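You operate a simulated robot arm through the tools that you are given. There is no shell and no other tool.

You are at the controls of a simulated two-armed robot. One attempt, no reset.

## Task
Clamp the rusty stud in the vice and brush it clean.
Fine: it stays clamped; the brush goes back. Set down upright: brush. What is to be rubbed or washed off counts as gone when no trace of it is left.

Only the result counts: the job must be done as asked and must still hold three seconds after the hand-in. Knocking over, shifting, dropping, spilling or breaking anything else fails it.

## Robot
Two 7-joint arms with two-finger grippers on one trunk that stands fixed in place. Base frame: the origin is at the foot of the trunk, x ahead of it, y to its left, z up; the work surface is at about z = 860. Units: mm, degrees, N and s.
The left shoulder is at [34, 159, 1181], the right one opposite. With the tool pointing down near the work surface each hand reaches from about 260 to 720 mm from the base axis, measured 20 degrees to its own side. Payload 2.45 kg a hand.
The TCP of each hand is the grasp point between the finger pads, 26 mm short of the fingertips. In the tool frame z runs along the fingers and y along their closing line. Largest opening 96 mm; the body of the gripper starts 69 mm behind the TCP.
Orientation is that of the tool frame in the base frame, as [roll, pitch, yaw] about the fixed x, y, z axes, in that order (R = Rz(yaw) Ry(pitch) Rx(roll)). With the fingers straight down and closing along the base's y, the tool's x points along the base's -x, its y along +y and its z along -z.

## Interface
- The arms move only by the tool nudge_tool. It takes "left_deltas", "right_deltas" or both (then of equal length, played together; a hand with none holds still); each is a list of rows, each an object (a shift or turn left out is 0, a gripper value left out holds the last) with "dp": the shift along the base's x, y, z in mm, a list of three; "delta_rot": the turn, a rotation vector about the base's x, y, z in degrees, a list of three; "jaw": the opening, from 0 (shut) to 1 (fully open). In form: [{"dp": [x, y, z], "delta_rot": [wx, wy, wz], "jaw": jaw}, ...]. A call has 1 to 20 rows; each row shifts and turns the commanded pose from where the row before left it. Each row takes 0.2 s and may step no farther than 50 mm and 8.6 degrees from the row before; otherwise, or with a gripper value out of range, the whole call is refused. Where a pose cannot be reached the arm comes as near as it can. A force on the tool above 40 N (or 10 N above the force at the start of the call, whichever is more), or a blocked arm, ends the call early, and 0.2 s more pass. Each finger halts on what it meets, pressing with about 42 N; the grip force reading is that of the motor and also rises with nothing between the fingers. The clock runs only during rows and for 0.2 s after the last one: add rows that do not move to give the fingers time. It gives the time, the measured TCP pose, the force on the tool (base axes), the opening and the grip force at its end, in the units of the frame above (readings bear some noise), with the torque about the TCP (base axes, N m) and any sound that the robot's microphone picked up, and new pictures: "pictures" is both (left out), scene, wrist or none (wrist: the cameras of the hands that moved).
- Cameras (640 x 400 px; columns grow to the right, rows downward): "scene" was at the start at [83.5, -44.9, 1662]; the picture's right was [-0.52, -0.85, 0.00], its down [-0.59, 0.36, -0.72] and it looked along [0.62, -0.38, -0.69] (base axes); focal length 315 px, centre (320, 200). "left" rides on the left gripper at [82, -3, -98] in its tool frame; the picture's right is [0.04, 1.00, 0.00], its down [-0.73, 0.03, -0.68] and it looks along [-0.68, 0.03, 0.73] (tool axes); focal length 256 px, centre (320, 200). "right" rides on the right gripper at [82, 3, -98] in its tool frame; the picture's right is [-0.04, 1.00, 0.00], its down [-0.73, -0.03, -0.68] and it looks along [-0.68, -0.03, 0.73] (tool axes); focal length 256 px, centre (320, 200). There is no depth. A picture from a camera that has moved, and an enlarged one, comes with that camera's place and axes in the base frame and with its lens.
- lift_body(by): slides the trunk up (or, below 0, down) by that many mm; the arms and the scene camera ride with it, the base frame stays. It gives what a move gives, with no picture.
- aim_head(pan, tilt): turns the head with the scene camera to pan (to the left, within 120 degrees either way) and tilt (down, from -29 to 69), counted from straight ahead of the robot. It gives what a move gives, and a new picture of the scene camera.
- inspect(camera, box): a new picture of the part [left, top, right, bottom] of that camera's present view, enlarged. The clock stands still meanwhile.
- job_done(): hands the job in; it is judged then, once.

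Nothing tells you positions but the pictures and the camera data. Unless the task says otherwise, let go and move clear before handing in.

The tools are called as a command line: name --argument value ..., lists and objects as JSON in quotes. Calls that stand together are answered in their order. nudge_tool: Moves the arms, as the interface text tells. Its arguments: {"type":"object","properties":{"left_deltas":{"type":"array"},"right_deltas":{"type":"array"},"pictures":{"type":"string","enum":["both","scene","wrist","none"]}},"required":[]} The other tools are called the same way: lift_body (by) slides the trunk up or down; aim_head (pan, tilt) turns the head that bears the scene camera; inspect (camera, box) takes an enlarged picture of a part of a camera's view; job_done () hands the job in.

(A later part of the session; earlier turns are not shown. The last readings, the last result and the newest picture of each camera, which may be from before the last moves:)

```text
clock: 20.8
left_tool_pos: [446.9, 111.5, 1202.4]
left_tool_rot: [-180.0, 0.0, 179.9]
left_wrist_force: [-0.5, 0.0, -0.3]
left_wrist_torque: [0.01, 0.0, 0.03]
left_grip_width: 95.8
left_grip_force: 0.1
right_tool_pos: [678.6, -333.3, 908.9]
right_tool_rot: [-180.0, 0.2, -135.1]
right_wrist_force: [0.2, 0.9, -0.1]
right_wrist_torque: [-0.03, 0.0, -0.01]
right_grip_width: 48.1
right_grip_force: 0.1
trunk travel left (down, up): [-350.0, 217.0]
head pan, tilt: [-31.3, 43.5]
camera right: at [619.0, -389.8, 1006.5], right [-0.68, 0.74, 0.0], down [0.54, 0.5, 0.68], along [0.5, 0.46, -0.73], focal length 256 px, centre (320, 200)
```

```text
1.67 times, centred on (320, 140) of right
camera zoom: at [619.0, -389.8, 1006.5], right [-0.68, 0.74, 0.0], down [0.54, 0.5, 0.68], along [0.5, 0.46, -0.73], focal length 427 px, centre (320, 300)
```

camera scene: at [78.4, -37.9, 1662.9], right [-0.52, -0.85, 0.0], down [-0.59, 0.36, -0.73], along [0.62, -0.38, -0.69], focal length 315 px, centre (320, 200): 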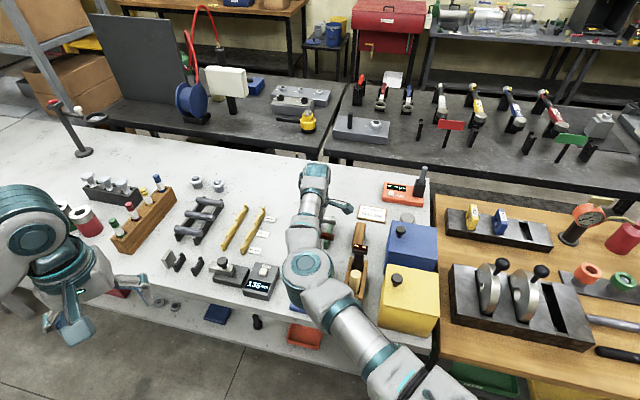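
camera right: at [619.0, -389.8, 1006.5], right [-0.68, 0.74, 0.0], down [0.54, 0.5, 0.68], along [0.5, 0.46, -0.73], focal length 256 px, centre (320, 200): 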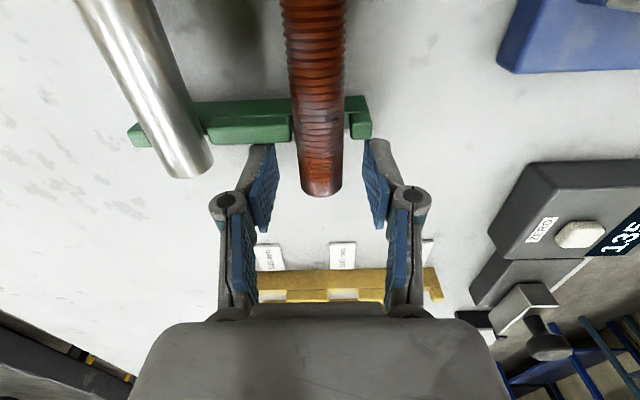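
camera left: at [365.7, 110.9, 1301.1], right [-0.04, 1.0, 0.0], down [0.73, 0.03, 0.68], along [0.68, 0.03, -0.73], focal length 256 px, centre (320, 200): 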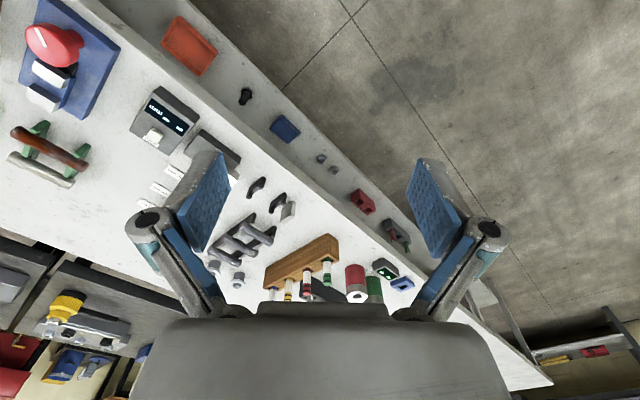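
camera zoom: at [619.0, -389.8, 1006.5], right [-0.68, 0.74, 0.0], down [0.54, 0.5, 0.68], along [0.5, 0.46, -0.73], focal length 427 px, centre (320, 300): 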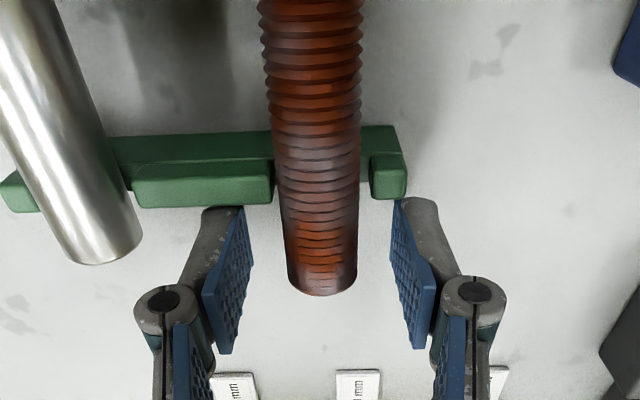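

Finger edges look only ~2 mm from the bar, so I'll shift 4 mm further outward, then descend the rest.

nudge_tool --right_deltas '[{"dp": [2.8, 2.8, 0]}, {"dp": [0, 0, -8]}, {"dp": [0, 0, -8]}, {"dp": [0, 0, 0]}]' --pictures "wrist"

inspect --camera "right" --box '[200, 20, 440, 260]'

```text
clock: 21.8
left_tool_pos: [446.9, 112.1, 1201.5]
left_tool_rot: [179.9, 0.1, -180.0]
left_wrist_force: [-0.5, 0.4, 0.7]
left_wrist_torque: [0.0, 0.01, 0.02]
left_grip_width: 96.0
left_grip_force: 0.2
right_tool_pos: [683.1, -331.0, 891.0]
right_tool_rot: [180.0, 0.1, -135.2]
right_wrist_force: [-0.2, 0.3, -0.5]
right_wrist_torque: [0.01, 0.02, -0.01]
right_grip_width: 48.1
right_grip_force: 0.0
trunk travel left (down, up): [-350.0, 217.0]
head pan, tilt: [-31.3, 43.5]
camera right: at [623.5, -387.3, 989.8], right [-0.68, 0.74, 0.0], down [0.54, 0.5, 0.68], along [0.5, 0.46, -0.73], focal length 256 px, centre (320, 200)
```

right: 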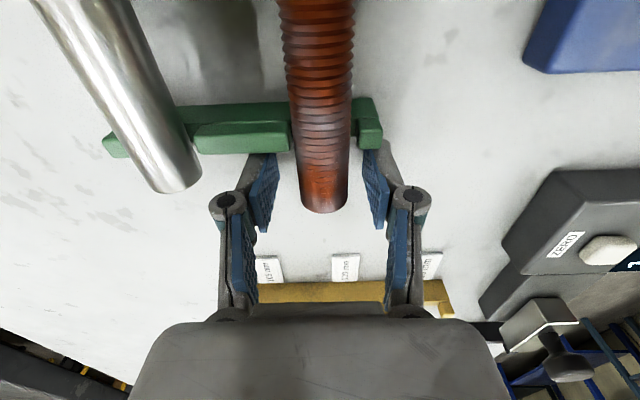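

```text
1.67 times, centred on (320, 140) of right
camera zoom: at [623.5, -387.3, 989.8], right [-0.68, 0.74, 0.0], down [0.54, 0.5, 0.68], along [0.5, 0.46, -0.73], focal length 427 px, centre (320, 300)
```

zoom: 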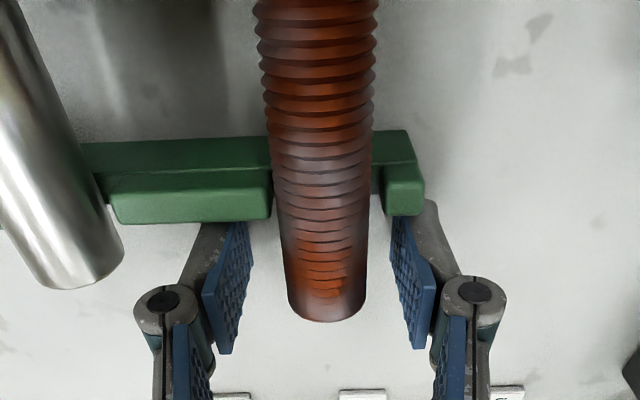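

Fingers are straddling the overhanging end, clear of the bar. Closing, then a slow 2 mm test lift.

nudge_tool --right_deltas '[{"dp": [-0.8, 0.8, 0]}, {"jaw": 0.3}, {"jaw": 0}, {"dp": [0, 0, 0]}, {"dp": [0, 0, 0]}]' --pictures "none"

nudge_tool --right_deltas '[{"dp": [0, 0, 1]}, {"dp": [0, 0, 1]}, {"dp": [0, 0, 2]}, {"dp": [0, 0, 2]}, {"dp": [0, 0, 0]}]' --pictures "wrist"

```text
clock: 23.0
left_tool_pos: [446.6, 112.9, 1202.1]
left_tool_rot: [-179.9, 0.2, -179.9]
left_wrist_force: [-0.3, -0.3, 0.3]
left_wrist_torque: [-0.01, 0.01, -0.02]
left_grip_width: 95.9
left_grip_force: 0.0
right_tool_pos: [681.7, -330.6, 891.8]
right_tool_rot: [180.0, 0.1, -135.1]
right_wrist_force: [-0.4, 0.5, 0.9]
right_wrist_torque: [0.02, 0.0, 0.04]
right_grip_width: 21.4
right_grip_force: 41.8
trunk travel left (down, up): [-350.0, 217.0]
head pan, tilt: [-31.3, 43.5]
```

```text
clock: 24.2
left_tool_pos: [447.2, 112.4, 1201.2]
left_tool_rot: [-180.0, 0.1, -179.9]
left_wrist_force: [0.7, 0.5, 0.1]
left_wrist_torque: [0.0, -0.05, -0.02]
left_grip_width: 96.0
left_grip_force: 0.2
right_tool_pos: [682.2, -330.5, 899.1]
right_tool_rot: [179.9, 0.1, -135.1]
right_wrist_force: [-0.3, -0.6, -3.6]
right_wrist_torque: [0.09, -0.08, 0.02]
right_grip_width: 21.8
right_grip_force: 41.8
trunk travel left (down, up): [-350.0, 217.0]
head pan, tilt: [-31.3, 43.5]
camera right: at [622.3, -386.5, 997.1], right [-0.68, 0.74, 0.0], down [0.54, 0.5, 0.68], along [0.5, 0.46, -0.73], focal length 256 px, centre (320, 200)
```

right: 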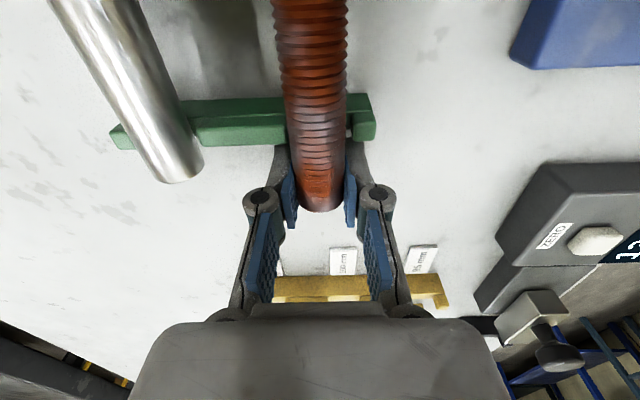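

The whole weight (3.6 N with the expected torque) is carried at the end grip. I'll lift further slowly.

nudge_tool --right_deltas '[{"dp": [0, 0, 3]}, {"dp": [0, 0, 3]}, {"dp": [0, 0, 4]}, {"dp": [0, 0, 4]}, {"dp": [0, 0, 5]}, {"dp": [0, 0, 5]}, {"dp": [0, 0, 5]}, {"dp": [0, 0, 0]}]' --pictures "both"

inspect --camera "right" --box '[200, 0, 440, 240]'

```text
clock: 26.0
left_tool_pos: [447.9, 111.9, 1202.5]
left_tool_rot: [180.0, 0.0, -179.8]
left_wrist_force: [0.3, -0.2, 0.4]
left_wrist_torque: [-0.02, -0.03, 0.02]
left_grip_width: 96.1
left_grip_force: 0.1
right_tool_pos: [681.3, -330.0, 926.7]
right_tool_rot: [-180.0, 0.1, -135.1]
right_wrist_force: [-1.0, 0.3, -4.5]
right_wrist_torque: [0.1, -0.08, -0.02]
right_grip_width: 21.3
right_grip_force: 42.0
trunk travel left (down, up): [-350.0, 217.0]
head pan, tilt: [-31.3, 43.5]
camera scene: at [85.7, -43.0, 1661.9], right [-0.52, -0.85, 0.0], down [-0.59, 0.36, -0.72], along [0.62, -0.38, -0.69], focal length 315 px, centre (320, 200)
camera right: at [621.7, -386.7, 1025.1], right [-0.68, 0.74, 0.0], down [0.54, 0.5, 0.68], along [0.5, 0.46, -0.73], focal length 256 px, centre (320, 200)
```

scene: 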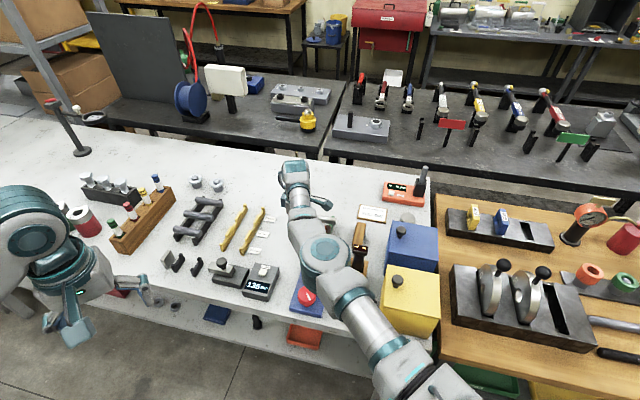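
right: 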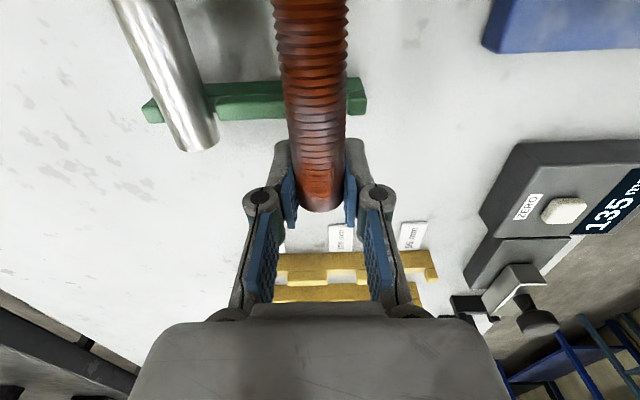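

```text
1.67 times, centred on (320, 120) of right
camera zoom: at [621.7, -386.7, 1025.1], right [-0.68, 0.74, 0.0], down [0.54, 0.5, 0.68], along [0.5, 0.46, -0.73], focal length 427 px, centre (320, 333)
```

zoom: 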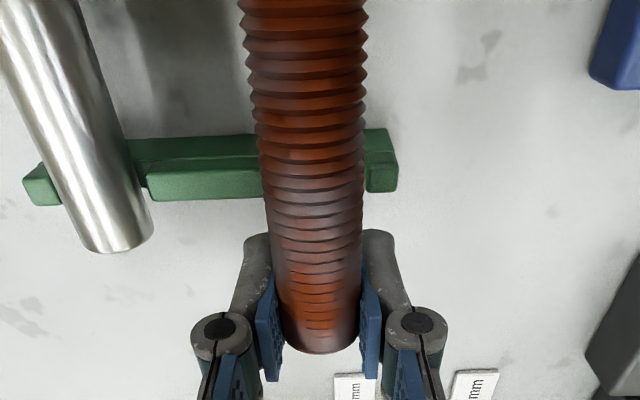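

The end grip holds the stud level. I'll raise it to a safe height and carry it slowly over the vice (target TCP about (558, -257), so the stud's middle lands between the jaws).

nudge_tool --right_deltas '[{"dp": [0, 0, 5]}, {"dp": [0, 0, 8]}, {"dp": [0, 0, 9]}, {"dp": [0, 0, 9]}, {"dp": [0, 0, 9]}, {"dp": [-4, 2.4, 4]}, {"dp": [-8, 4.7, 0]}, {"dp": [-10, 6, 0]}, {"dp": [-10, 6, 0]}, {"dp": [-10, 6, 0]}, {"dp": [-10, 6, 0]}, {"dp": [-10, 6, 0]}, {"dp": [-10, 6, 0]}, {"dp": [-10, 6, 0]}, {"dp": [-10, 6, 0]}, {"dp": [-10, 6, 0]}, {"dp": [-8, 4.7, 0]}, {"dp": [-5, 3, 0]}, {"dp": [0, 0, 0]}]' --pictures "both"

```text
clock: 30.0
left_tool_pos: [448.5, 112.0, 1201.4]
left_tool_rot: [-180.0, 0.1, -179.9]
left_wrist_force: [0.6, -0.2, -0.8]
left_wrist_torque: [0.01, 0.02, 0.01]
left_grip_width: 96.3
left_grip_force: 0.1
right_tool_pos: [579.0, -270.6, 965.2]
right_tool_rot: [180.0, 0.1, -135.0]
right_wrist_force: [0.0, -1.7, -3.4]
right_wrist_torque: [0.13, -0.11, 0.0]
right_grip_width: 21.5
right_grip_force: 42.2
right hand out of reach, approached as far as the arm can: row 12, 16, 17, 18
trunk travel left (down, up): [-350.0, 217.0]
head pan, tilt: [-31.3, 43.5]
camera scene: at [84.8, -41.6, 1662.0], right [-0.52, -0.85, 0.0], down [-0.59, 0.36, -0.72], along [0.62, -0.38, -0.69], focal length 315 px, centre (320, 200)
camera right: at [518.3, -325.8, 1063.6], right [-0.68, 0.74, 0.0], down [0.54, 0.5, 0.68], along [0.5, 0.46, -0.73], focal length 256 px, centre (320, 200)
```

scene: 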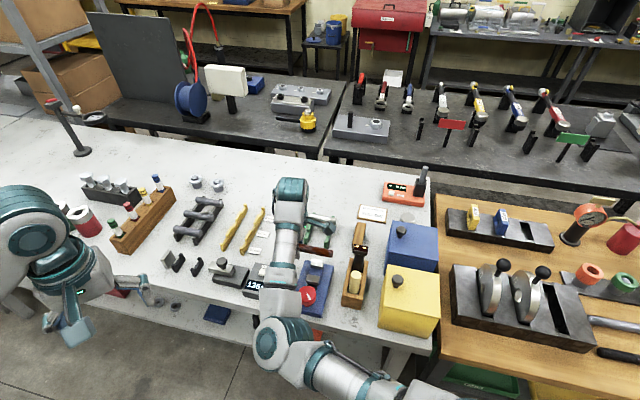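
right: 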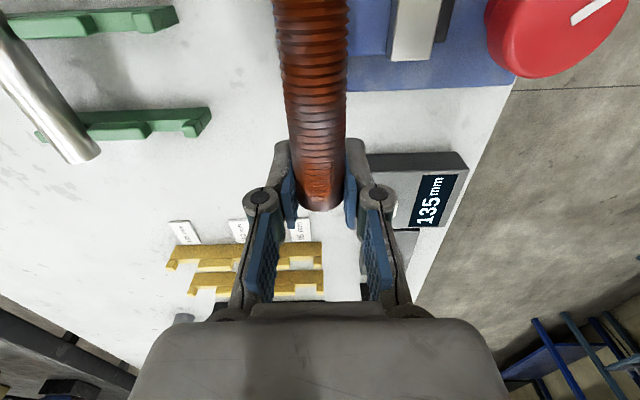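

The right arm met a limit at (579, -271); I still need about 25 mm across the vice axis. I'll test whether going lower frees the motion.

nudge_tool --right_deltas '[{"dp": [0, 0, -8]}, {"dp": [0, 0, -8]}, {"dp": [0, 0, -8]}, {"dp": [-5, 4, 0]}, {"dp": [-5, 4, 0]}, {"dp": [0, 0, 0]}]' --pictures "none"

```text
clock: 31.4
left_tool_pos: [447.7, 113.1, 1201.7]
left_tool_rot: [-179.9, 0.1, 180.0]
left_wrist_force: [0.0, -0.2, -0.1]
left_wrist_torque: [0.02, 0.04, -0.01]
left_grip_width: 96.1
left_grip_force: 0.0
right_tool_pos: [571.0, -263.0, 939.5]
right_tool_rot: [179.9, 0.1, -135.1]
right_wrist_force: [-0.6, -0.3, -4.6]
right_wrist_torque: [0.12, -0.14, -0.03]
right_grip_width: 21.6
right_grip_force: 42.0
trunk travel left (down, up): [-350.0, 217.0]
head pan, tilt: [-31.3, 43.5]
```

Lower works. Continuing to the target above the gap.

nudge_tool --right_deltas '[{"dp": [-4, 2, 0]}, {"dp": [-4, 2, 0]}, {"dp": [-4, 1.5, 0]}, {"dp": [0, 0, 0]}]' --pictures "wrist"

inspect --camera "right" --box '[240, 0, 520, 220]'

```text
clock: 32.4
left_tool_pos: [447.9, 111.3, 1203.0]
left_tool_rot: [-179.9, 0.1, -179.8]
left_wrist_force: [0.1, -0.4, 0.3]
left_wrist_torque: [0.01, -0.03, 0.03]
left_grip_width: 96.2
left_grip_force: 0.1
right_tool_pos: [568.5, -261.8, 933.2]
right_tool_rot: [-180.0, 0.1, -135.2]
right_wrist_force: [-1.2, -0.2, -3.2]
right_wrist_torque: [0.13, -0.1, 0.02]
right_grip_width: 21.7
right_grip_force: 42.1
right hand out of reach, approached as far as the arm can: row 1, 2, 3
trunk travel left (down, up): [-350.0, 217.0]
head pan, tilt: [-31.3, 43.5]
camera right: at [507.7, -318.0, 1032.0], right [-0.68, 0.74, 0.0], down [0.54, 0.5, 0.68], along [0.5, 0.46, -0.73], focal length 256 px, centre (320, 200)
```

right: 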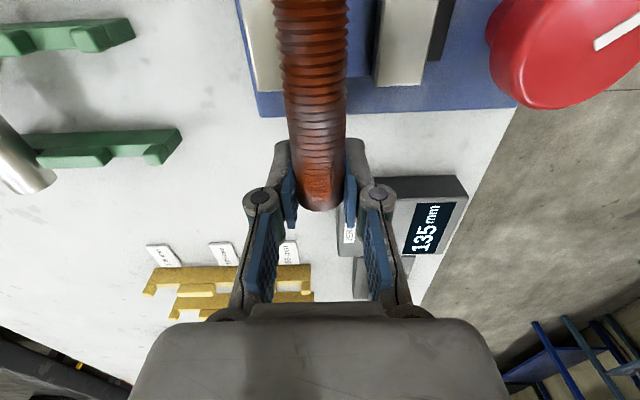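

```text
1.82 times, centred on (380, 110) of right
camera zoom: at [507.7, -318.0, 1032.0], right [-0.68, 0.74, 0.0], down [0.54, 0.5, 0.68], along [0.5, 0.46, -0.73], focal length 465 px, centre (211, 364)
```

zoom: 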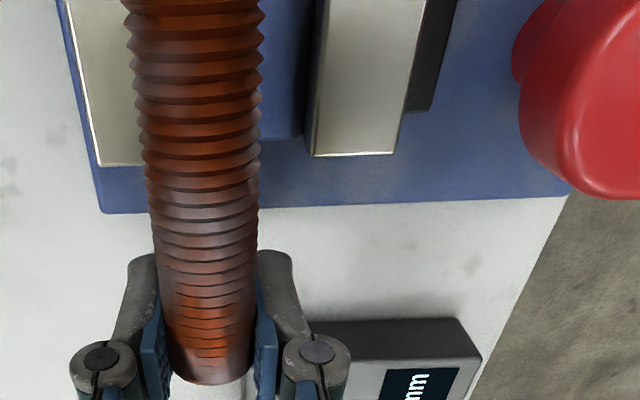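

The reach limit depends on hand height relative to the shoulder, so raising the trunk should help. I'll try a small raise first.

lift_body --by 10

inspect --camera "right" --box '[240, 0, 520, 220]'

```text
clock: 33.0
left_tool_pos: [444.8, 111.7, 1211.7]
left_tool_rot: [-179.9, 0.0, -180.0]
left_wrist_force: [0.3, 0.2, -0.5]
left_wrist_torque: [0.04, 0.01, -0.01]
left_grip_width: 96.0
left_grip_force: 0.0
right_tool_pos: [568.3, -262.3, 945.2]
right_tool_rot: [-180.0, 0.1, -135.1]
right_wrist_force: [-0.1, -0.5, -3.6]
right_wrist_torque: [0.12, -0.14, -0.02]
right_grip_width: 21.3
right_grip_force: 41.6
trunk travel left (down, up): [-360.0, 207.0]
head pan, tilt: [-31.3, 43.5]
```

```text
1.82 times, centred on (380, 110) of right
camera zoom: at [508.5, -318.4, 1043.0], right [-0.68, 0.74, 0.0], down [0.54, 0.5, 0.68], along [0.5, 0.46, -0.73], focal length 465 px, centre (211, 364)
```

zoom: 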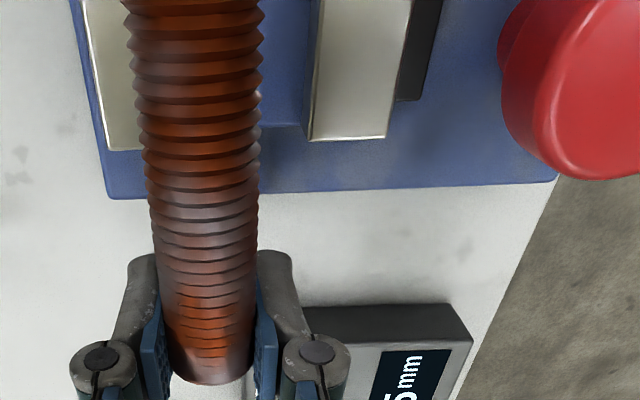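

No slip. Raising the trunk another 60 mm, then I'll bring the hand back down.

lift_body --by 60

nudge_tool --right_deltas '[{"dp": [0, 0, -5]}, {"dp": [0, 0, -8]}, {"dp": [0, 0, -8]}, {"dp": [0, 0, -8]}, {"dp": [0, 0, -8]}, {"dp": [0, 0, -8]}, {"dp": [0, 0, -8]}, {"dp": [0, 0, -8]}, {"dp": [0, 0, -5]}, {"dp": [0, 0, 0]}]' --pictures "none"

nudge_tool --right_deltas '[{"dp": [-3, 1, 0]}, {"dp": [-4, 2, 0]}, {"dp": [-3, 1.5, 0]}, {"dp": [0, 0, 0]}]' --pictures "wrist"

inspect --camera "right" --box '[240, 0, 520, 220]'

```text
clock: 34.0
left_tool_pos: [446.4, 112.5, 1270.9]
left_tool_rot: [-179.9, 0.1, 180.0]
left_wrist_force: [0.2, -0.2, 0.4]
left_wrist_torque: [0.02, 0.02, 0.03]
left_grip_width: 95.9
left_grip_force: 0.1
right_tool_pos: [569.4, -262.6, 1004.1]
right_tool_rot: [180.0, 0.0, -135.1]
right_wrist_force: [-0.6, -0.4, -4.1]
right_wrist_torque: [0.15, -0.11, -0.01]
right_grip_width: 21.6
right_grip_force: 42.0
trunk travel left (down, up): [-420.0, 147.0]
head pan, tilt: [-31.3, 43.5]
```

```text
clock: 36.2
left_tool_pos: [445.7, 112.2, 1272.1]
left_tool_rot: [-179.9, 0.2, 179.9]
left_wrist_force: [0.7, -0.3, -0.9]
left_wrist_torque: [0.0, 0.0, -0.01]
left_grip_width: 96.1
left_grip_force: 0.0
right_tool_pos: [567.3, -262.4, 938.1]
right_tool_rot: [-180.0, 0.0, -135.1]
right_wrist_force: [-0.2, -0.7, -3.8]
right_wrist_torque: [0.1, -0.11, -0.01]
right_grip_width: 21.3
right_grip_force: 41.9
trunk travel left (down, up): [-420.0, 147.0]
head pan, tilt: [-31.3, 43.5]
```

```text
clock: 37.2
left_tool_pos: [446.4, 113.1, 1273.5]
left_tool_rot: [-179.8, 0.1, -179.8]
left_wrist_force: [-0.1, 0.0, 0.0]
left_wrist_torque: [0.0, -0.03, -0.01]
left_grip_width: 96.0
left_grip_force: 0.1
right_tool_pos: [557.7, -258.7, 939.4]
right_tool_rot: [180.0, 0.1, -135.1]
right_wrist_force: [-0.6, 0.6, -3.4]
right_wrist_torque: [0.12, -0.11, 0.03]
right_grip_width: 21.2
right_grip_force: 42.2
trunk travel left (down, up): [-420.0, 147.0]
head pan, tilt: [-31.3, 43.5]
camera right: at [498.0, -314.1, 1037.3], right [-0.68, 0.74, 0.0], down [0.54, 0.5, 0.68], along [0.5, 0.46, -0.73], focal length 256 px, centre (320, 200)
```

right: 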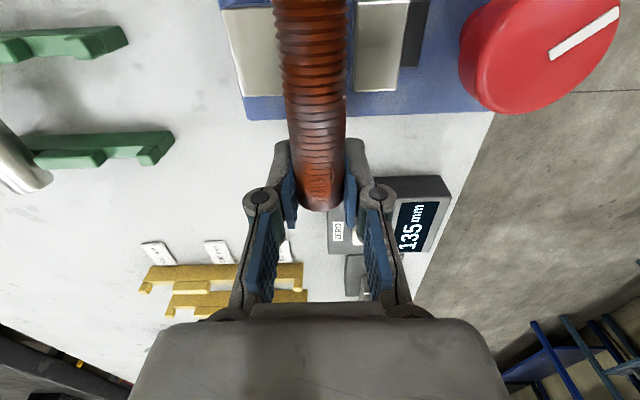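

```text
1.82 times, centred on (380, 110) of right
camera zoom: at [498.0, -314.1, 1037.3], right [-0.68, 0.74, 0.0], down [0.54, 0.5, 0.68], along [0.5, 0.46, -0.73], focal length 465 px, centre (211, 364)
```

zoom: 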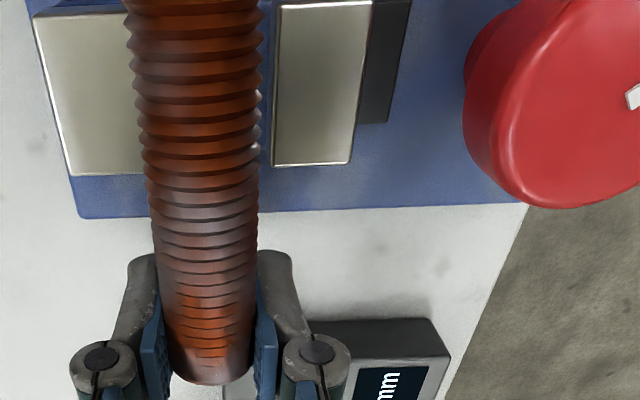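

The stud is aligned over the gap. To keep the fingertips off the vice's base plate, I'll shift 9 mm outward along the stud and lower to just above the jaws, then check.

nudge_tool --right_deltas '[{"dp": [3, 3, 0]}, {"dp": [3.1, 3.1, 0]}, {"dp": [0, 0, -6]}, {"dp": [0, 0, -8]}, {"dp": [0, 0, -8]}, {"dp": [0, 0, -6]}, {"dp": [0, 0, 0]}]' --pictures "both"

inspect --camera "right" --box '[200, 0, 480, 220]'

inspect --camera "scene" --box '[240, 170, 440, 320]'

```text
clock: 38.8
left_tool_pos: [446.0, 111.5, 1271.4]
left_tool_rot: [-179.8, 0.1, -179.9]
left_wrist_force: [0.0, 0.4, -0.1]
left_wrist_torque: [0.01, -0.02, 0.0]
left_grip_width: 96.1
left_grip_force: 0.0
right_tool_pos: [564.5, -251.9, 912.1]
right_tool_rot: [-179.9, 0.1, -135.1]
right_wrist_force: [0.0, 0.4, -3.7]
right_wrist_torque: [0.1, -0.13, 0.01]
right_grip_width: 21.3
right_grip_force: 41.4
trunk travel left (down, up): [-420.0, 147.0]
head pan, tilt: [-31.3, 43.5]
camera scene: at [66.9, -41.6, 1731.9], right [-0.52, -0.85, 0.0], down [-0.59, 0.36, -0.72], along [0.62, -0.38, -0.69], focal length 315 px, centre (320, 200)
camera right: at [504.2, -308.4, 1009.7], right [-0.68, 0.74, 0.0], down [0.54, 0.5, 0.68], along [0.5, 0.46, -0.73], focal length 256 px, centre (320, 200)
```

scene: 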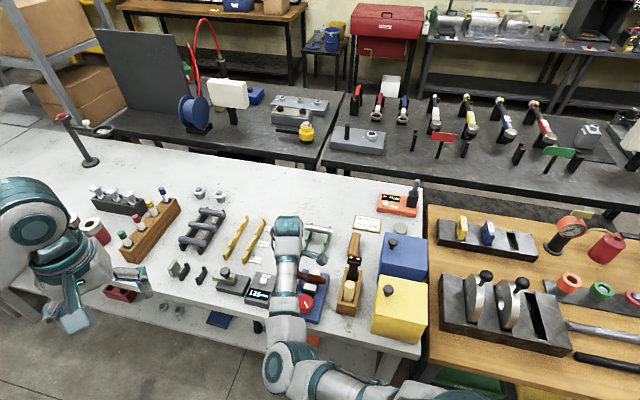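
right: 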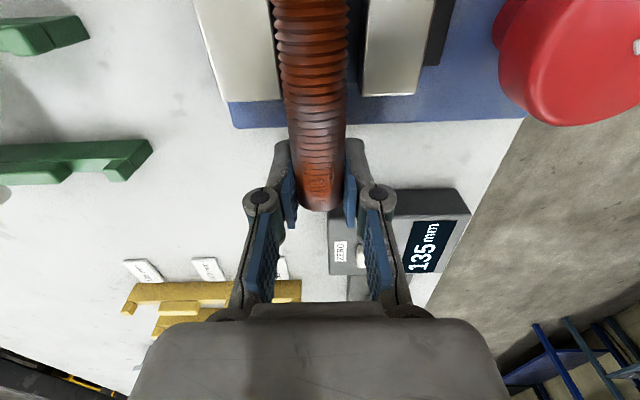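

```text
1.82 times, centred on (340, 110) of right
camera zoom: at [504.2, -308.4, 1009.7], right [-0.68, 0.74, 0.0], down [0.54, 0.5, 0.68], along [0.5, 0.46, -0.73], focal length 465 px, centre (284, 364)
```

zoom: 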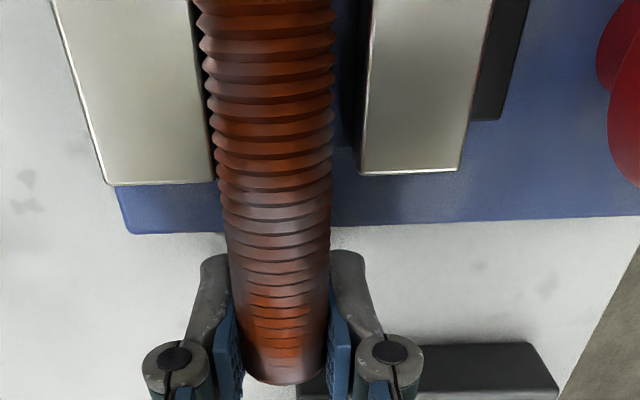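

```text
2.67 times, centred on (340, 245) of scene
camera zoom: at [66.9, -41.6, 1731.9], right [-0.52, -0.85, 0.0], down [-0.59, 0.36, -0.72], along [0.62, -0.38, -0.69], focal length 839 px, centre (267, 80)
```

zoom: 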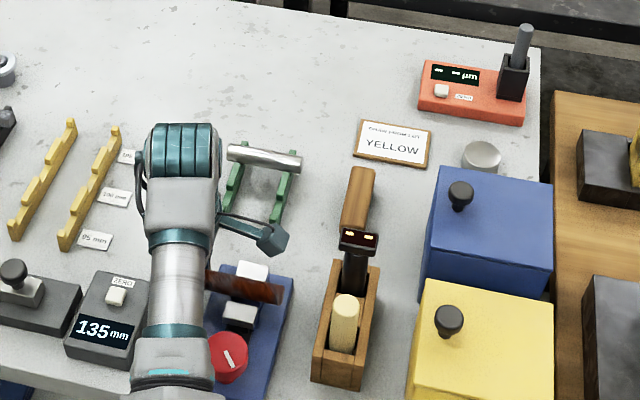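

The stud is between the jaws, slightly nearer jaw B. I'll shift 2 mm to centre and lower gently until contact.

nudge_tool --right_deltas '[{"dp": [-1.4, 1.4, 0]}, {"dp": [0, 0, -4]}, {"dp": [0, 0, -4]}, {"dp": [0, 0, -4]}, {"dp": [0, 0, 0]}]' --pictures "wrist"

inspect --camera "right" --box '[200, 0, 480, 220]'

```text
clock: 40.0
left_tool_pos: [444.2, 113.1, 1273.1]
left_tool_rot: [-179.9, 0.0, -179.9]
left_wrist_force: [0.0, 0.4, 0.4]
left_wrist_torque: [0.01, 0.02, -0.04]
left_grip_width: 95.9
left_grip_force: 0.1
right_tool_pos: [563.0, -250.6, 899.5]
right_tool_rot: [-179.8, 0.0, -135.1]
right_wrist_force: [6.8, -5.4, 23.7]
right_wrist_torque: [-0.7, 0.71, 0.33]
right_grip_width: 21.7
right_grip_force: 42.1
trunk travel left (down, up): [-420.0, 147.0]
head pan, tilt: [-31.3, 43.5]
camera right: at [502.3, -306.4, 998.6], right [-0.68, 0.74, 0.0], down [0.54, 0.5, 0.68], along [0.5, 0.46, -0.73], focal length 256 px, centre (320, 200)
```

right: 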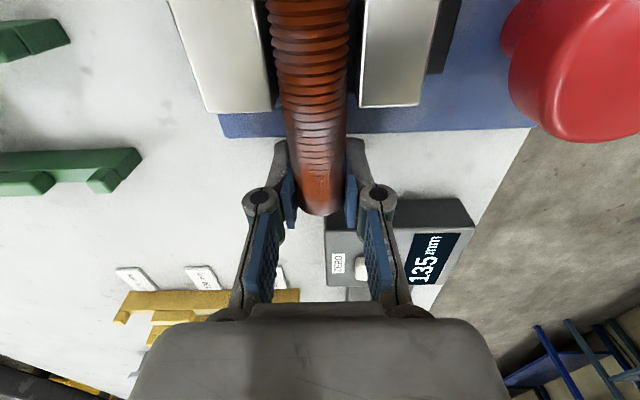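

```text
1.82 times, centred on (340, 110) of right
camera zoom: at [502.3, -306.4, 998.6], right [-0.68, 0.74, 0.0], down [0.54, 0.5, 0.68], along [0.5, 0.46, -0.73], focal length 465 px, centre (284, 364)
```

zoom: 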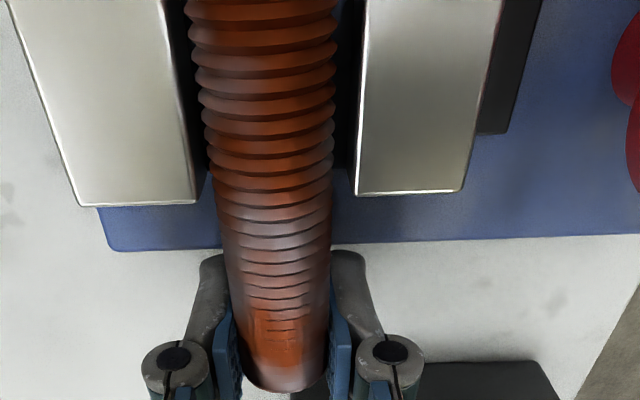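

Contact with the bed near its edge (≈27 N). I'll back off 2 mm to relax it.

nudge_tool --right_deltas '[{"dp": [0, 0, 1]}, {"dp": [0, 0, 0]}]' --pictures "none"

nudge_tool --right_deltas '[{"dp": [0, 0, 1]}, {"dp": [0, 0, 0]}]' --pictures "wrist"

inspect --camera "right" --box '[200, 0, 480, 220]'

```text
clock: 40.6
left_tool_pos: [446.6, 112.6, 1272.6]
left_tool_rot: [-179.9, 0.3, -180.0]
left_wrist_force: [-0.3, 0.5, 0.5]
left_wrist_torque: [0.0, 0.03, 0.05]
left_grip_width: 96.2
left_grip_force: 0.0
right_tool_pos: [561.2, -250.8, 901.2]
right_tool_rot: [-179.9, 0.0, -135.2]
right_wrist_force: [7.6, -5.1, 20.9]
right_wrist_torque: [-0.62, 0.57, 0.37]
right_grip_width: 21.5
right_grip_force: 42.1
trunk travel left (down, up): [-420.0, 147.0]
head pan, tilt: [-31.3, 43.5]
```

```text
clock: 41.2
left_tool_pos: [445.8, 112.7, 1272.1]
left_tool_rot: [-180.0, 0.1, -179.9]
left_wrist_force: [0.5, 0.2, 0.1]
left_wrist_torque: [0.01, -0.03, 0.04]
left_grip_width: 96.0
left_grip_force: 0.0
right_tool_pos: [561.9, -250.0, 900.0]
right_tool_rot: [179.9, -0.1, -135.1]
right_wrist_force: [2.5, -1.9, 8.0]
right_wrist_torque: [-0.21, 0.18, 0.16]
right_grip_width: 21.4
right_grip_force: 42.3
trunk travel left (down, up): [-420.0, 147.0]
head pan, tilt: [-31.3, 43.5]
camera right: at [501.8, -305.9, 998.6], right [-0.68, 0.74, 0.0], down [0.54, 0.5, 0.68], along [0.5, 0.46, -0.73], focal length 256 px, centre (320, 200)
```

right: 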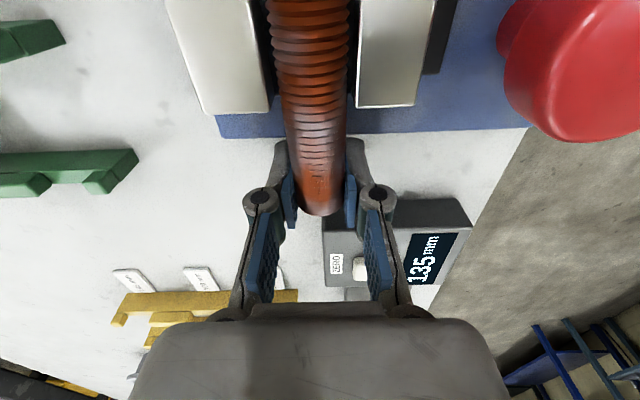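

```text
1.82 times, centred on (340, 110) of right
camera zoom: at [501.8, -305.9, 998.6], right [-0.68, 0.74, 0.0], down [0.54, 0.5, 0.68], along [0.5, 0.46, -0.73], focal length 465 px, centre (284, 364)
```

zoom: 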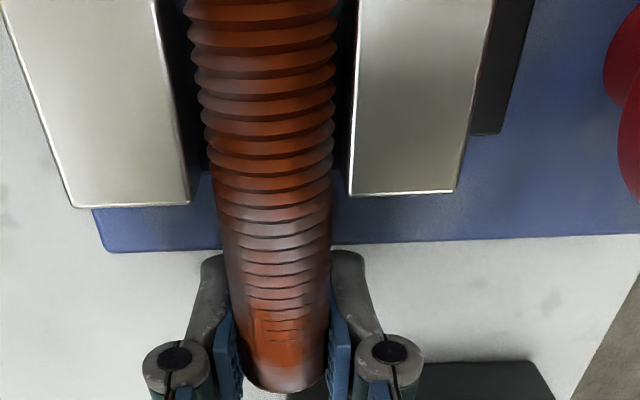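

Nearly relaxed. The stud's centre of mass is over the bed, so I'll open the fingers gently.

nudge_tool --right_deltas '[{"dp": [0, 0, 0.5]}, {"jaw": 0.28}, {"jaw": 0.4}, {"jaw": 0.45}, {"dp": [0, 0, 0]}]' --pictures "both"

inspect --camera "right" --box '[200, 0, 480, 220]'

```text
clock: 42.4
left_tool_pos: [445.7, 113.0, 1272.4]
left_tool_rot: [-179.8, 0.1, -179.9]
left_wrist_force: [0.4, -0.6, -0.3]
left_wrist_torque: [-0.02, 0.01, -0.02]
left_grip_width: 96.0
left_grip_force: 0.1
right_tool_pos: [562.3, -249.2, 902.0]
right_tool_rot: [179.9, 0.0, -135.1]
right_wrist_force: [0.3, -0.7, 0.7]
right_wrist_torque: [-0.01, 0.02, 0.01]
right_grip_width: 43.1
right_grip_force: 0.0
trunk travel left (down, up): [-420.0, 147.0]
head pan, tilt: [-31.3, 43.5]
camera scene: at [66.2, -41.0, 1732.0], right [-0.52, -0.85, 0.0], down [-0.59, 0.36, -0.72], along [0.62, -0.38, -0.69], focal length 315 px, centre (320, 200)
camera right: at [502.2, -306.1, 1000.1], right [-0.68, 0.74, 0.0], down [0.54, 0.5, 0.68], along [0.5, 0.46, -0.73], focal length 256 px, centre (320, 200)
```

scene: 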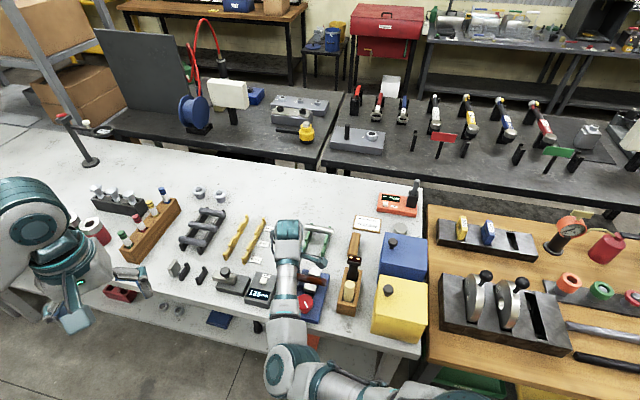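
right: 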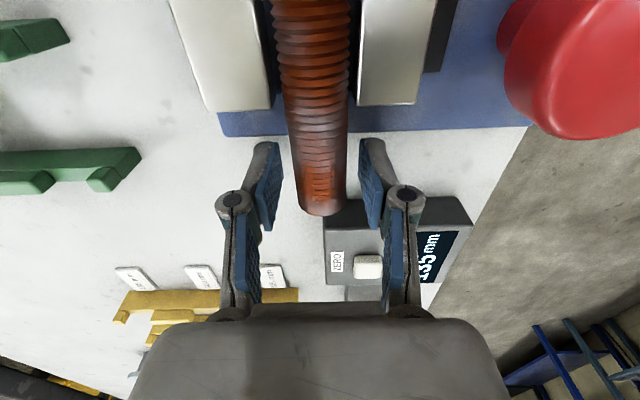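

```text
1.82 times, centred on (340, 110) of right
camera zoom: at [502.2, -306.1, 1000.1], right [-0.68, 0.74, 0.0], down [0.54, 0.5, 0.68], along [0.5, 0.46, -0.73], focal length 465 px, centre (284, 364)
```

zoom: 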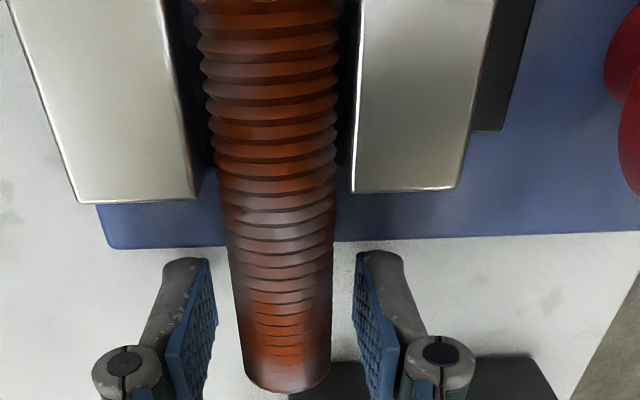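

The stud is resting between the jaws. I'll retreat the right hand up and out towards the brush side, clear of the vice.

nudge_tool --right_deltas '[{"dp": [0, 0, 15]}, {"dp": [0, 0, 30]}, {"dp": [0, 0, 40]}, {"dp": [5, -20, 20]}, {"dp": [5, -35, 10]}, {"dp": [5, -40, 0]}, {"dp": [0, -40, 0]}, {"dp": [0, -40, 0]}, {"dp": [0, -30, 0]}, {"dp": [0, 0, 0]}]' --pictures "both"

inspect --camera "scene" --box '[240, 190, 440, 320]'

```text
clock: 44.6
left_tool_pos: [445.6, 109.4, 1271.3]
left_tool_rot: [179.9, 0.0, 180.0]
left_wrist_force: [-0.5, -0.1, -0.3]
left_wrist_torque: [-0.03, 0.0, 0.01]
left_grip_width: 96.0
left_grip_force: 0.1
right_tool_pos: [579.5, -459.3, 1017.1]
right_tool_rot: [180.0, 0.1, -135.0]
right_wrist_force: [-0.3, -0.3, -0.3]
right_wrist_torque: [0.04, -0.02, -0.02]
right_grip_width: 43.0
right_grip_force: 0.0
trunk travel left (down, up): [-420.0, 147.0]
head pan, tilt: [-31.3, 43.5]
camera scene: at [66.7, -44.2, 1731.9], right [-0.52, -0.85, 0.0], down [-0.59, 0.36, -0.72], along [0.62, -0.38, -0.69], focal length 315 px, centre (320, 200)
camera right: at [519.4, -514.4, 1115.5], right [-0.68, 0.74, 0.0], down [0.54, 0.5, 0.68], along [0.5, 0.46, -0.73], focal length 256 px, centre (320, 200)
```

scene: 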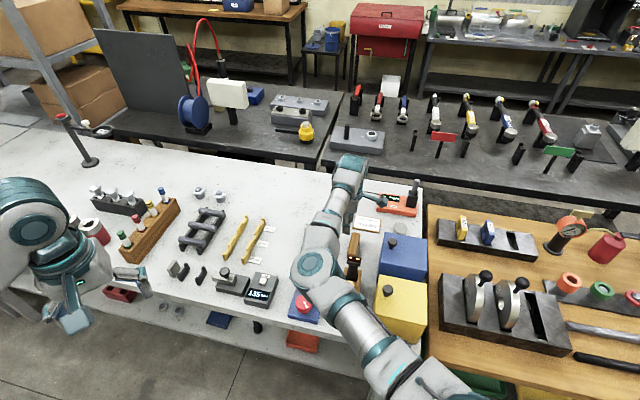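
right: 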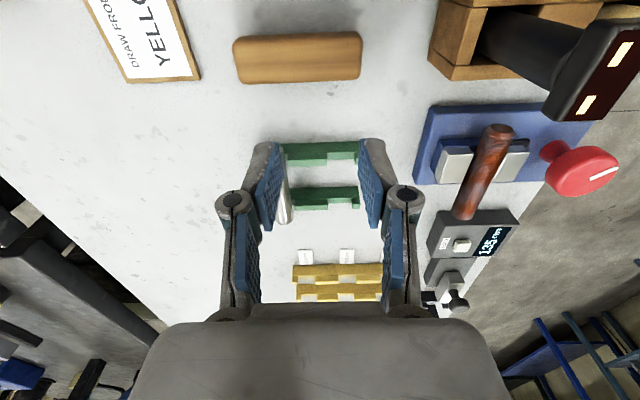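

```text
3.08 times, centred on (340, 255) of scene
camera zoom: at [66.7, -44.2, 1731.9], right [-0.52, -0.85, 0.0], down [-0.59, 0.36, -0.72], along [0.62, -0.38, -0.69], focal length 968 px, centre (258, 31)
```

zoom: 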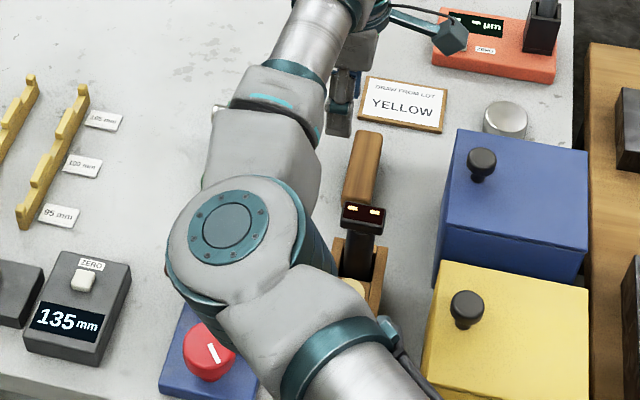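

The stud lies across the vice bed between the jaws. The right elbow hangs over the vice, so I'll move the right hand further out (turning it towards the brush orientation) to make room for the left hand at the knob.

nudge_tool --right_deltas '[{"dp": [-5, -13, 10], "delta_rot": [0, 0, -7.5]}, {"dp": [-5, -13, 10], "delta_rot": [0, 0, -7.5]}, {"dp": [-5, -13, 10], "delta_rot": [0, 0, -7.5]}, {"dp": [-5, -13, 10], "delta_rot": [0, 0, -7.5]}, {"dp": [-5, -13, 10], "delta_rot": [0, 0, -7.5]}, {"dp": [-5, -13, 10], "delta_rot": [0, 0, -7.5]}, {"dp": [-5, -13, 10], "delta_rot": [0, 0, -7.5]}, {"dp": [-5, -13, 10], "delta_rot": [0, 0, -7.5]}, {"dp": [-5, -13, 0], "delta_rot": [0, 0, -7.5]}, {"dp": [-5, -13, 0], "delta_rot": [0, 0, -7.5]}, {"dp": [-5, -13, 0], "delta_rot": [0, 0, -7.5]}, {"dp": [-5, -13, 0], "delta_rot": [0, 0, -7.5]}, {"dp": [0, 0, 0]}]' --pictures "both"

```text
clock: 47.4
left_tool_pos: [446.0, 111.1, 1271.9]
left_tool_rot: [179.9, 0.1, -179.9]
left_wrist_force: [0.0, -0.3, 0.3]
left_wrist_torque: [0.01, 0.05, 0.03]
left_grip_width: 95.9
left_grip_force: 0.1
right_tool_pos: [518.8, -615.3, 1094.6]
right_tool_rot: [-179.9, 0.0, 134.7]
right_wrist_force: [-0.3, 0.5, -0.4]
right_wrist_torque: [0.01, 0.0, 0.01]
right_grip_width: 43.4
right_grip_force: 0.0
trunk travel left (down, up): [-420.0, 147.0]
head pan, tilt: [-31.3, 43.5]
camera scene: at [66.5, -45.5, 1731.9], right [-0.52, -0.85, 0.0], down [-0.59, 0.36, -0.72], along [0.62, -0.38, -0.69], focal length 315 px, centre (320, 200)
camera right: at [463.5, -554.9, 1192.9], right [0.74, 0.68, 0.0], down [0.5, -0.54, 0.68], along [0.46, -0.5, -0.73], focal length 256 px, centre (320, 200)
```

scene: 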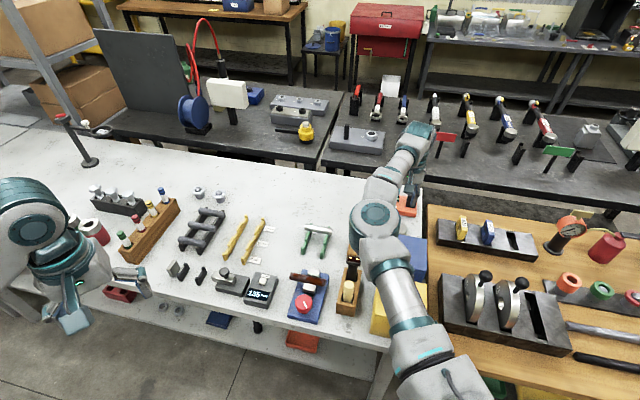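
right: 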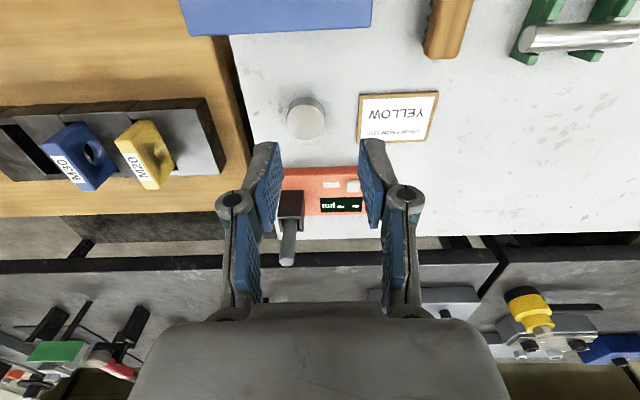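

The vice is now clearly visible. Let me enlarge it in the scene view.

inspect --camera "scene" --box '[260, 240, 380, 330]'

inspect --camera "left" --box '[0, 0, 200, 150]'

```text
4.44 times, centred on (320, 285) of scene
camera zoom: at [66.5, -45.5, 1731.9], right [-0.52, -0.85, 0.0], down [-0.59, 0.36, -0.72], along [0.62, -0.38, -0.69], focal length 1399 px, centre (320, -178)
```

zoom: 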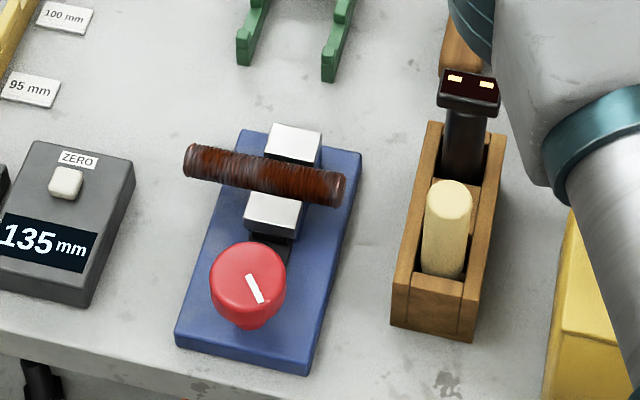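

```text
2.67 times, centred on (100, 75) of left
camera zoom: at [364.4, 106.1, 1371.4], right [-0.04, 1.0, 0.0], down [0.73, 0.03, 0.68], along [0.68, 0.03, -0.73], focal length 683 px, centre (907, 533)
```

zoom: 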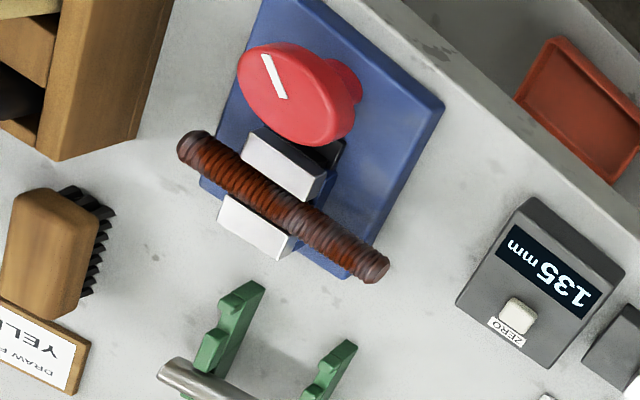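

The stud lies properly across the vice; knob centre ≈ (460, -233), top ≈ 923. I'll bring the left hand toward a point above the knob.

nudge_tool --left_deltas '[{"dp": [1, -30, -10]}, {"dp": [1, -30, -15]}, {"dp": [1, -35, -20]}, {"dp": [1, -35, -20]}, {"dp": [2, -35, -25]}, {"dp": [2, -35, -25]}, {"dp": [2, -35, -25]}, {"dp": [2, -35, -25]}, {"dp": [2, -35, -20]}, {"dp": [0, -38, -20]}, {"dp": [0, 0, 0]}]' --pictures "both"

```text
clock: 49.8
left_tool_pos: [461.0, -214.4, 1077.0]
left_tool_rot: [-180.0, 0.1, -179.8]
left_wrist_force: [-0.1, 0.4, -0.7]
left_wrist_torque: [0.02, 0.01, -0.01]
left_grip_width: 96.1
left_grip_force: 0.0
left hand out of reach, approached as far as the arm can: row 10
right_tool_pos: [520.4, -613.4, 1094.9]
right_tool_rot: [-179.9, 0.0, 134.8]
right_wrist_force: [0.5, 0.4, 0.1]
right_wrist_torque: [0.0, 0.03, -0.01]
right_grip_width: 43.2
right_grip_force: 0.1
trunk travel left (down, up): [-420.0, 147.0]
head pan, tilt: [-31.3, 43.5]
camera scene: at [67.0, -49.0, 1731.7], right [-0.52, -0.85, 0.0], down [-0.59, 0.36, -0.72], along [0.62, -0.37, -0.69], focal length 315 px, centre (320, 200)
camera left: at [380.0, -218.3, 1175.4], right [-0.04, 1.0, 0.0], down [0.73, 0.03, 0.68], along [0.68, 0.03, -0.73], focal length 256 px, centre (320, 200)
```

scene: 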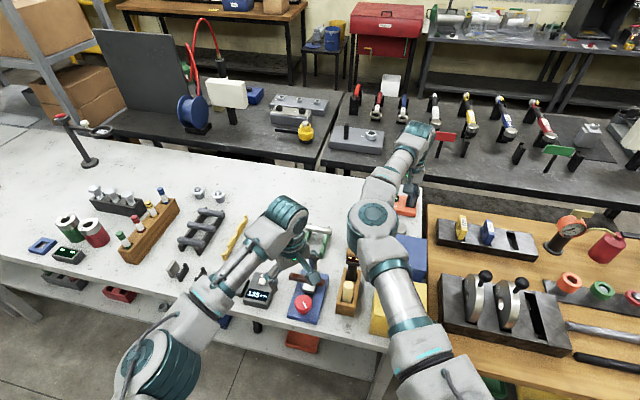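
left: 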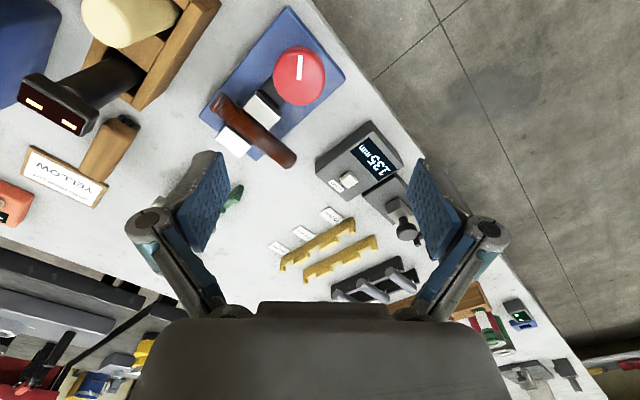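

The left hand nearly reached; going lower should free the rest. Continuing down toward the knob.

nudge_tool --left_deltas '[{"dp": [0, 0, -20]}, {"dp": [0, -4, -20]}, {"dp": [0, -5, -20]}, {"dp": [0, -5, -15]}, {"dp": [0, -5, -10]}, {"dp": [0, 0, 0]}]' --pictures "wrist"

inspect --camera "left" --box '[180, 0, 420, 180]'

```text
clock: 51.2
left_tool_pos: [465.5, -219.0, 1001.6]
left_tool_rot: [-180.0, 0.1, -180.0]
left_wrist_force: [-0.3, 0.5, -0.2]
left_wrist_torque: [0.02, 0.03, 0.02]
left_grip_width: 96.1
left_grip_force: 0.0
left hand out of reach, approached as far as the arm can: row 4, 5
right_tool_pos: [518.7, -614.7, 1094.9]
right_tool_rot: [180.0, 0.1, 134.9]
right_wrist_force: [0.6, -0.3, -0.1]
right_wrist_torque: [0.0, -0.02, 0.01]
right_grip_width: 43.5
right_grip_force: 0.0
trunk travel left (down, up): [-420.0, 147.0]
head pan, tilt: [-31.3, 43.5]
camera left: at [383.9, -223.6, 1099.9], right [-0.04, 1.0, 0.0], down [0.73, 0.03, 0.68], along [0.68, 0.03, -0.73], focal length 256 px, centre (320, 200)
```

left: 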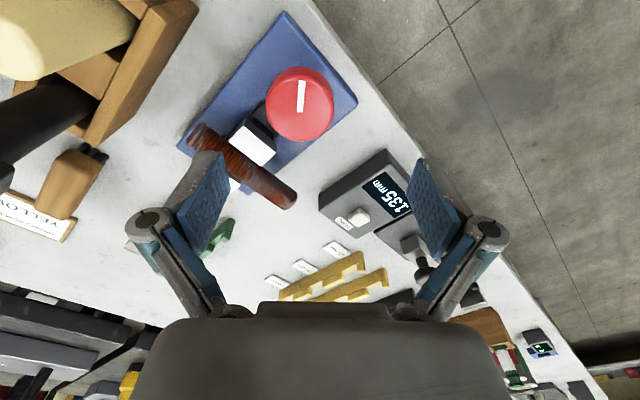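

```text
2.22 times, centred on (300, 90) of left
camera zoom: at [383.9, -223.6, 1099.9], right [-0.04, 1.0, 0.0], down [0.73, 0.03, 0.68], along [0.68, 0.03, -0.73], focal length 569 px, centre (364, 444)
```

zoom: 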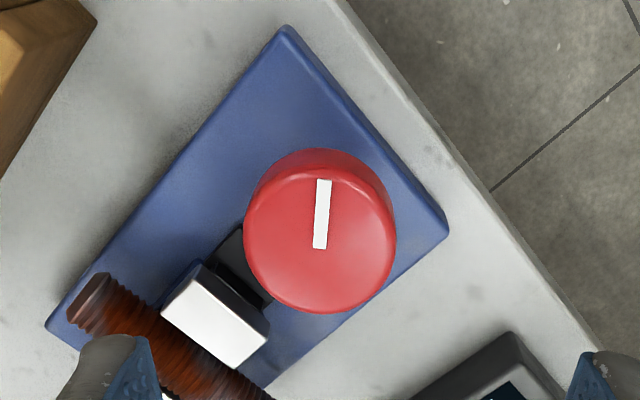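

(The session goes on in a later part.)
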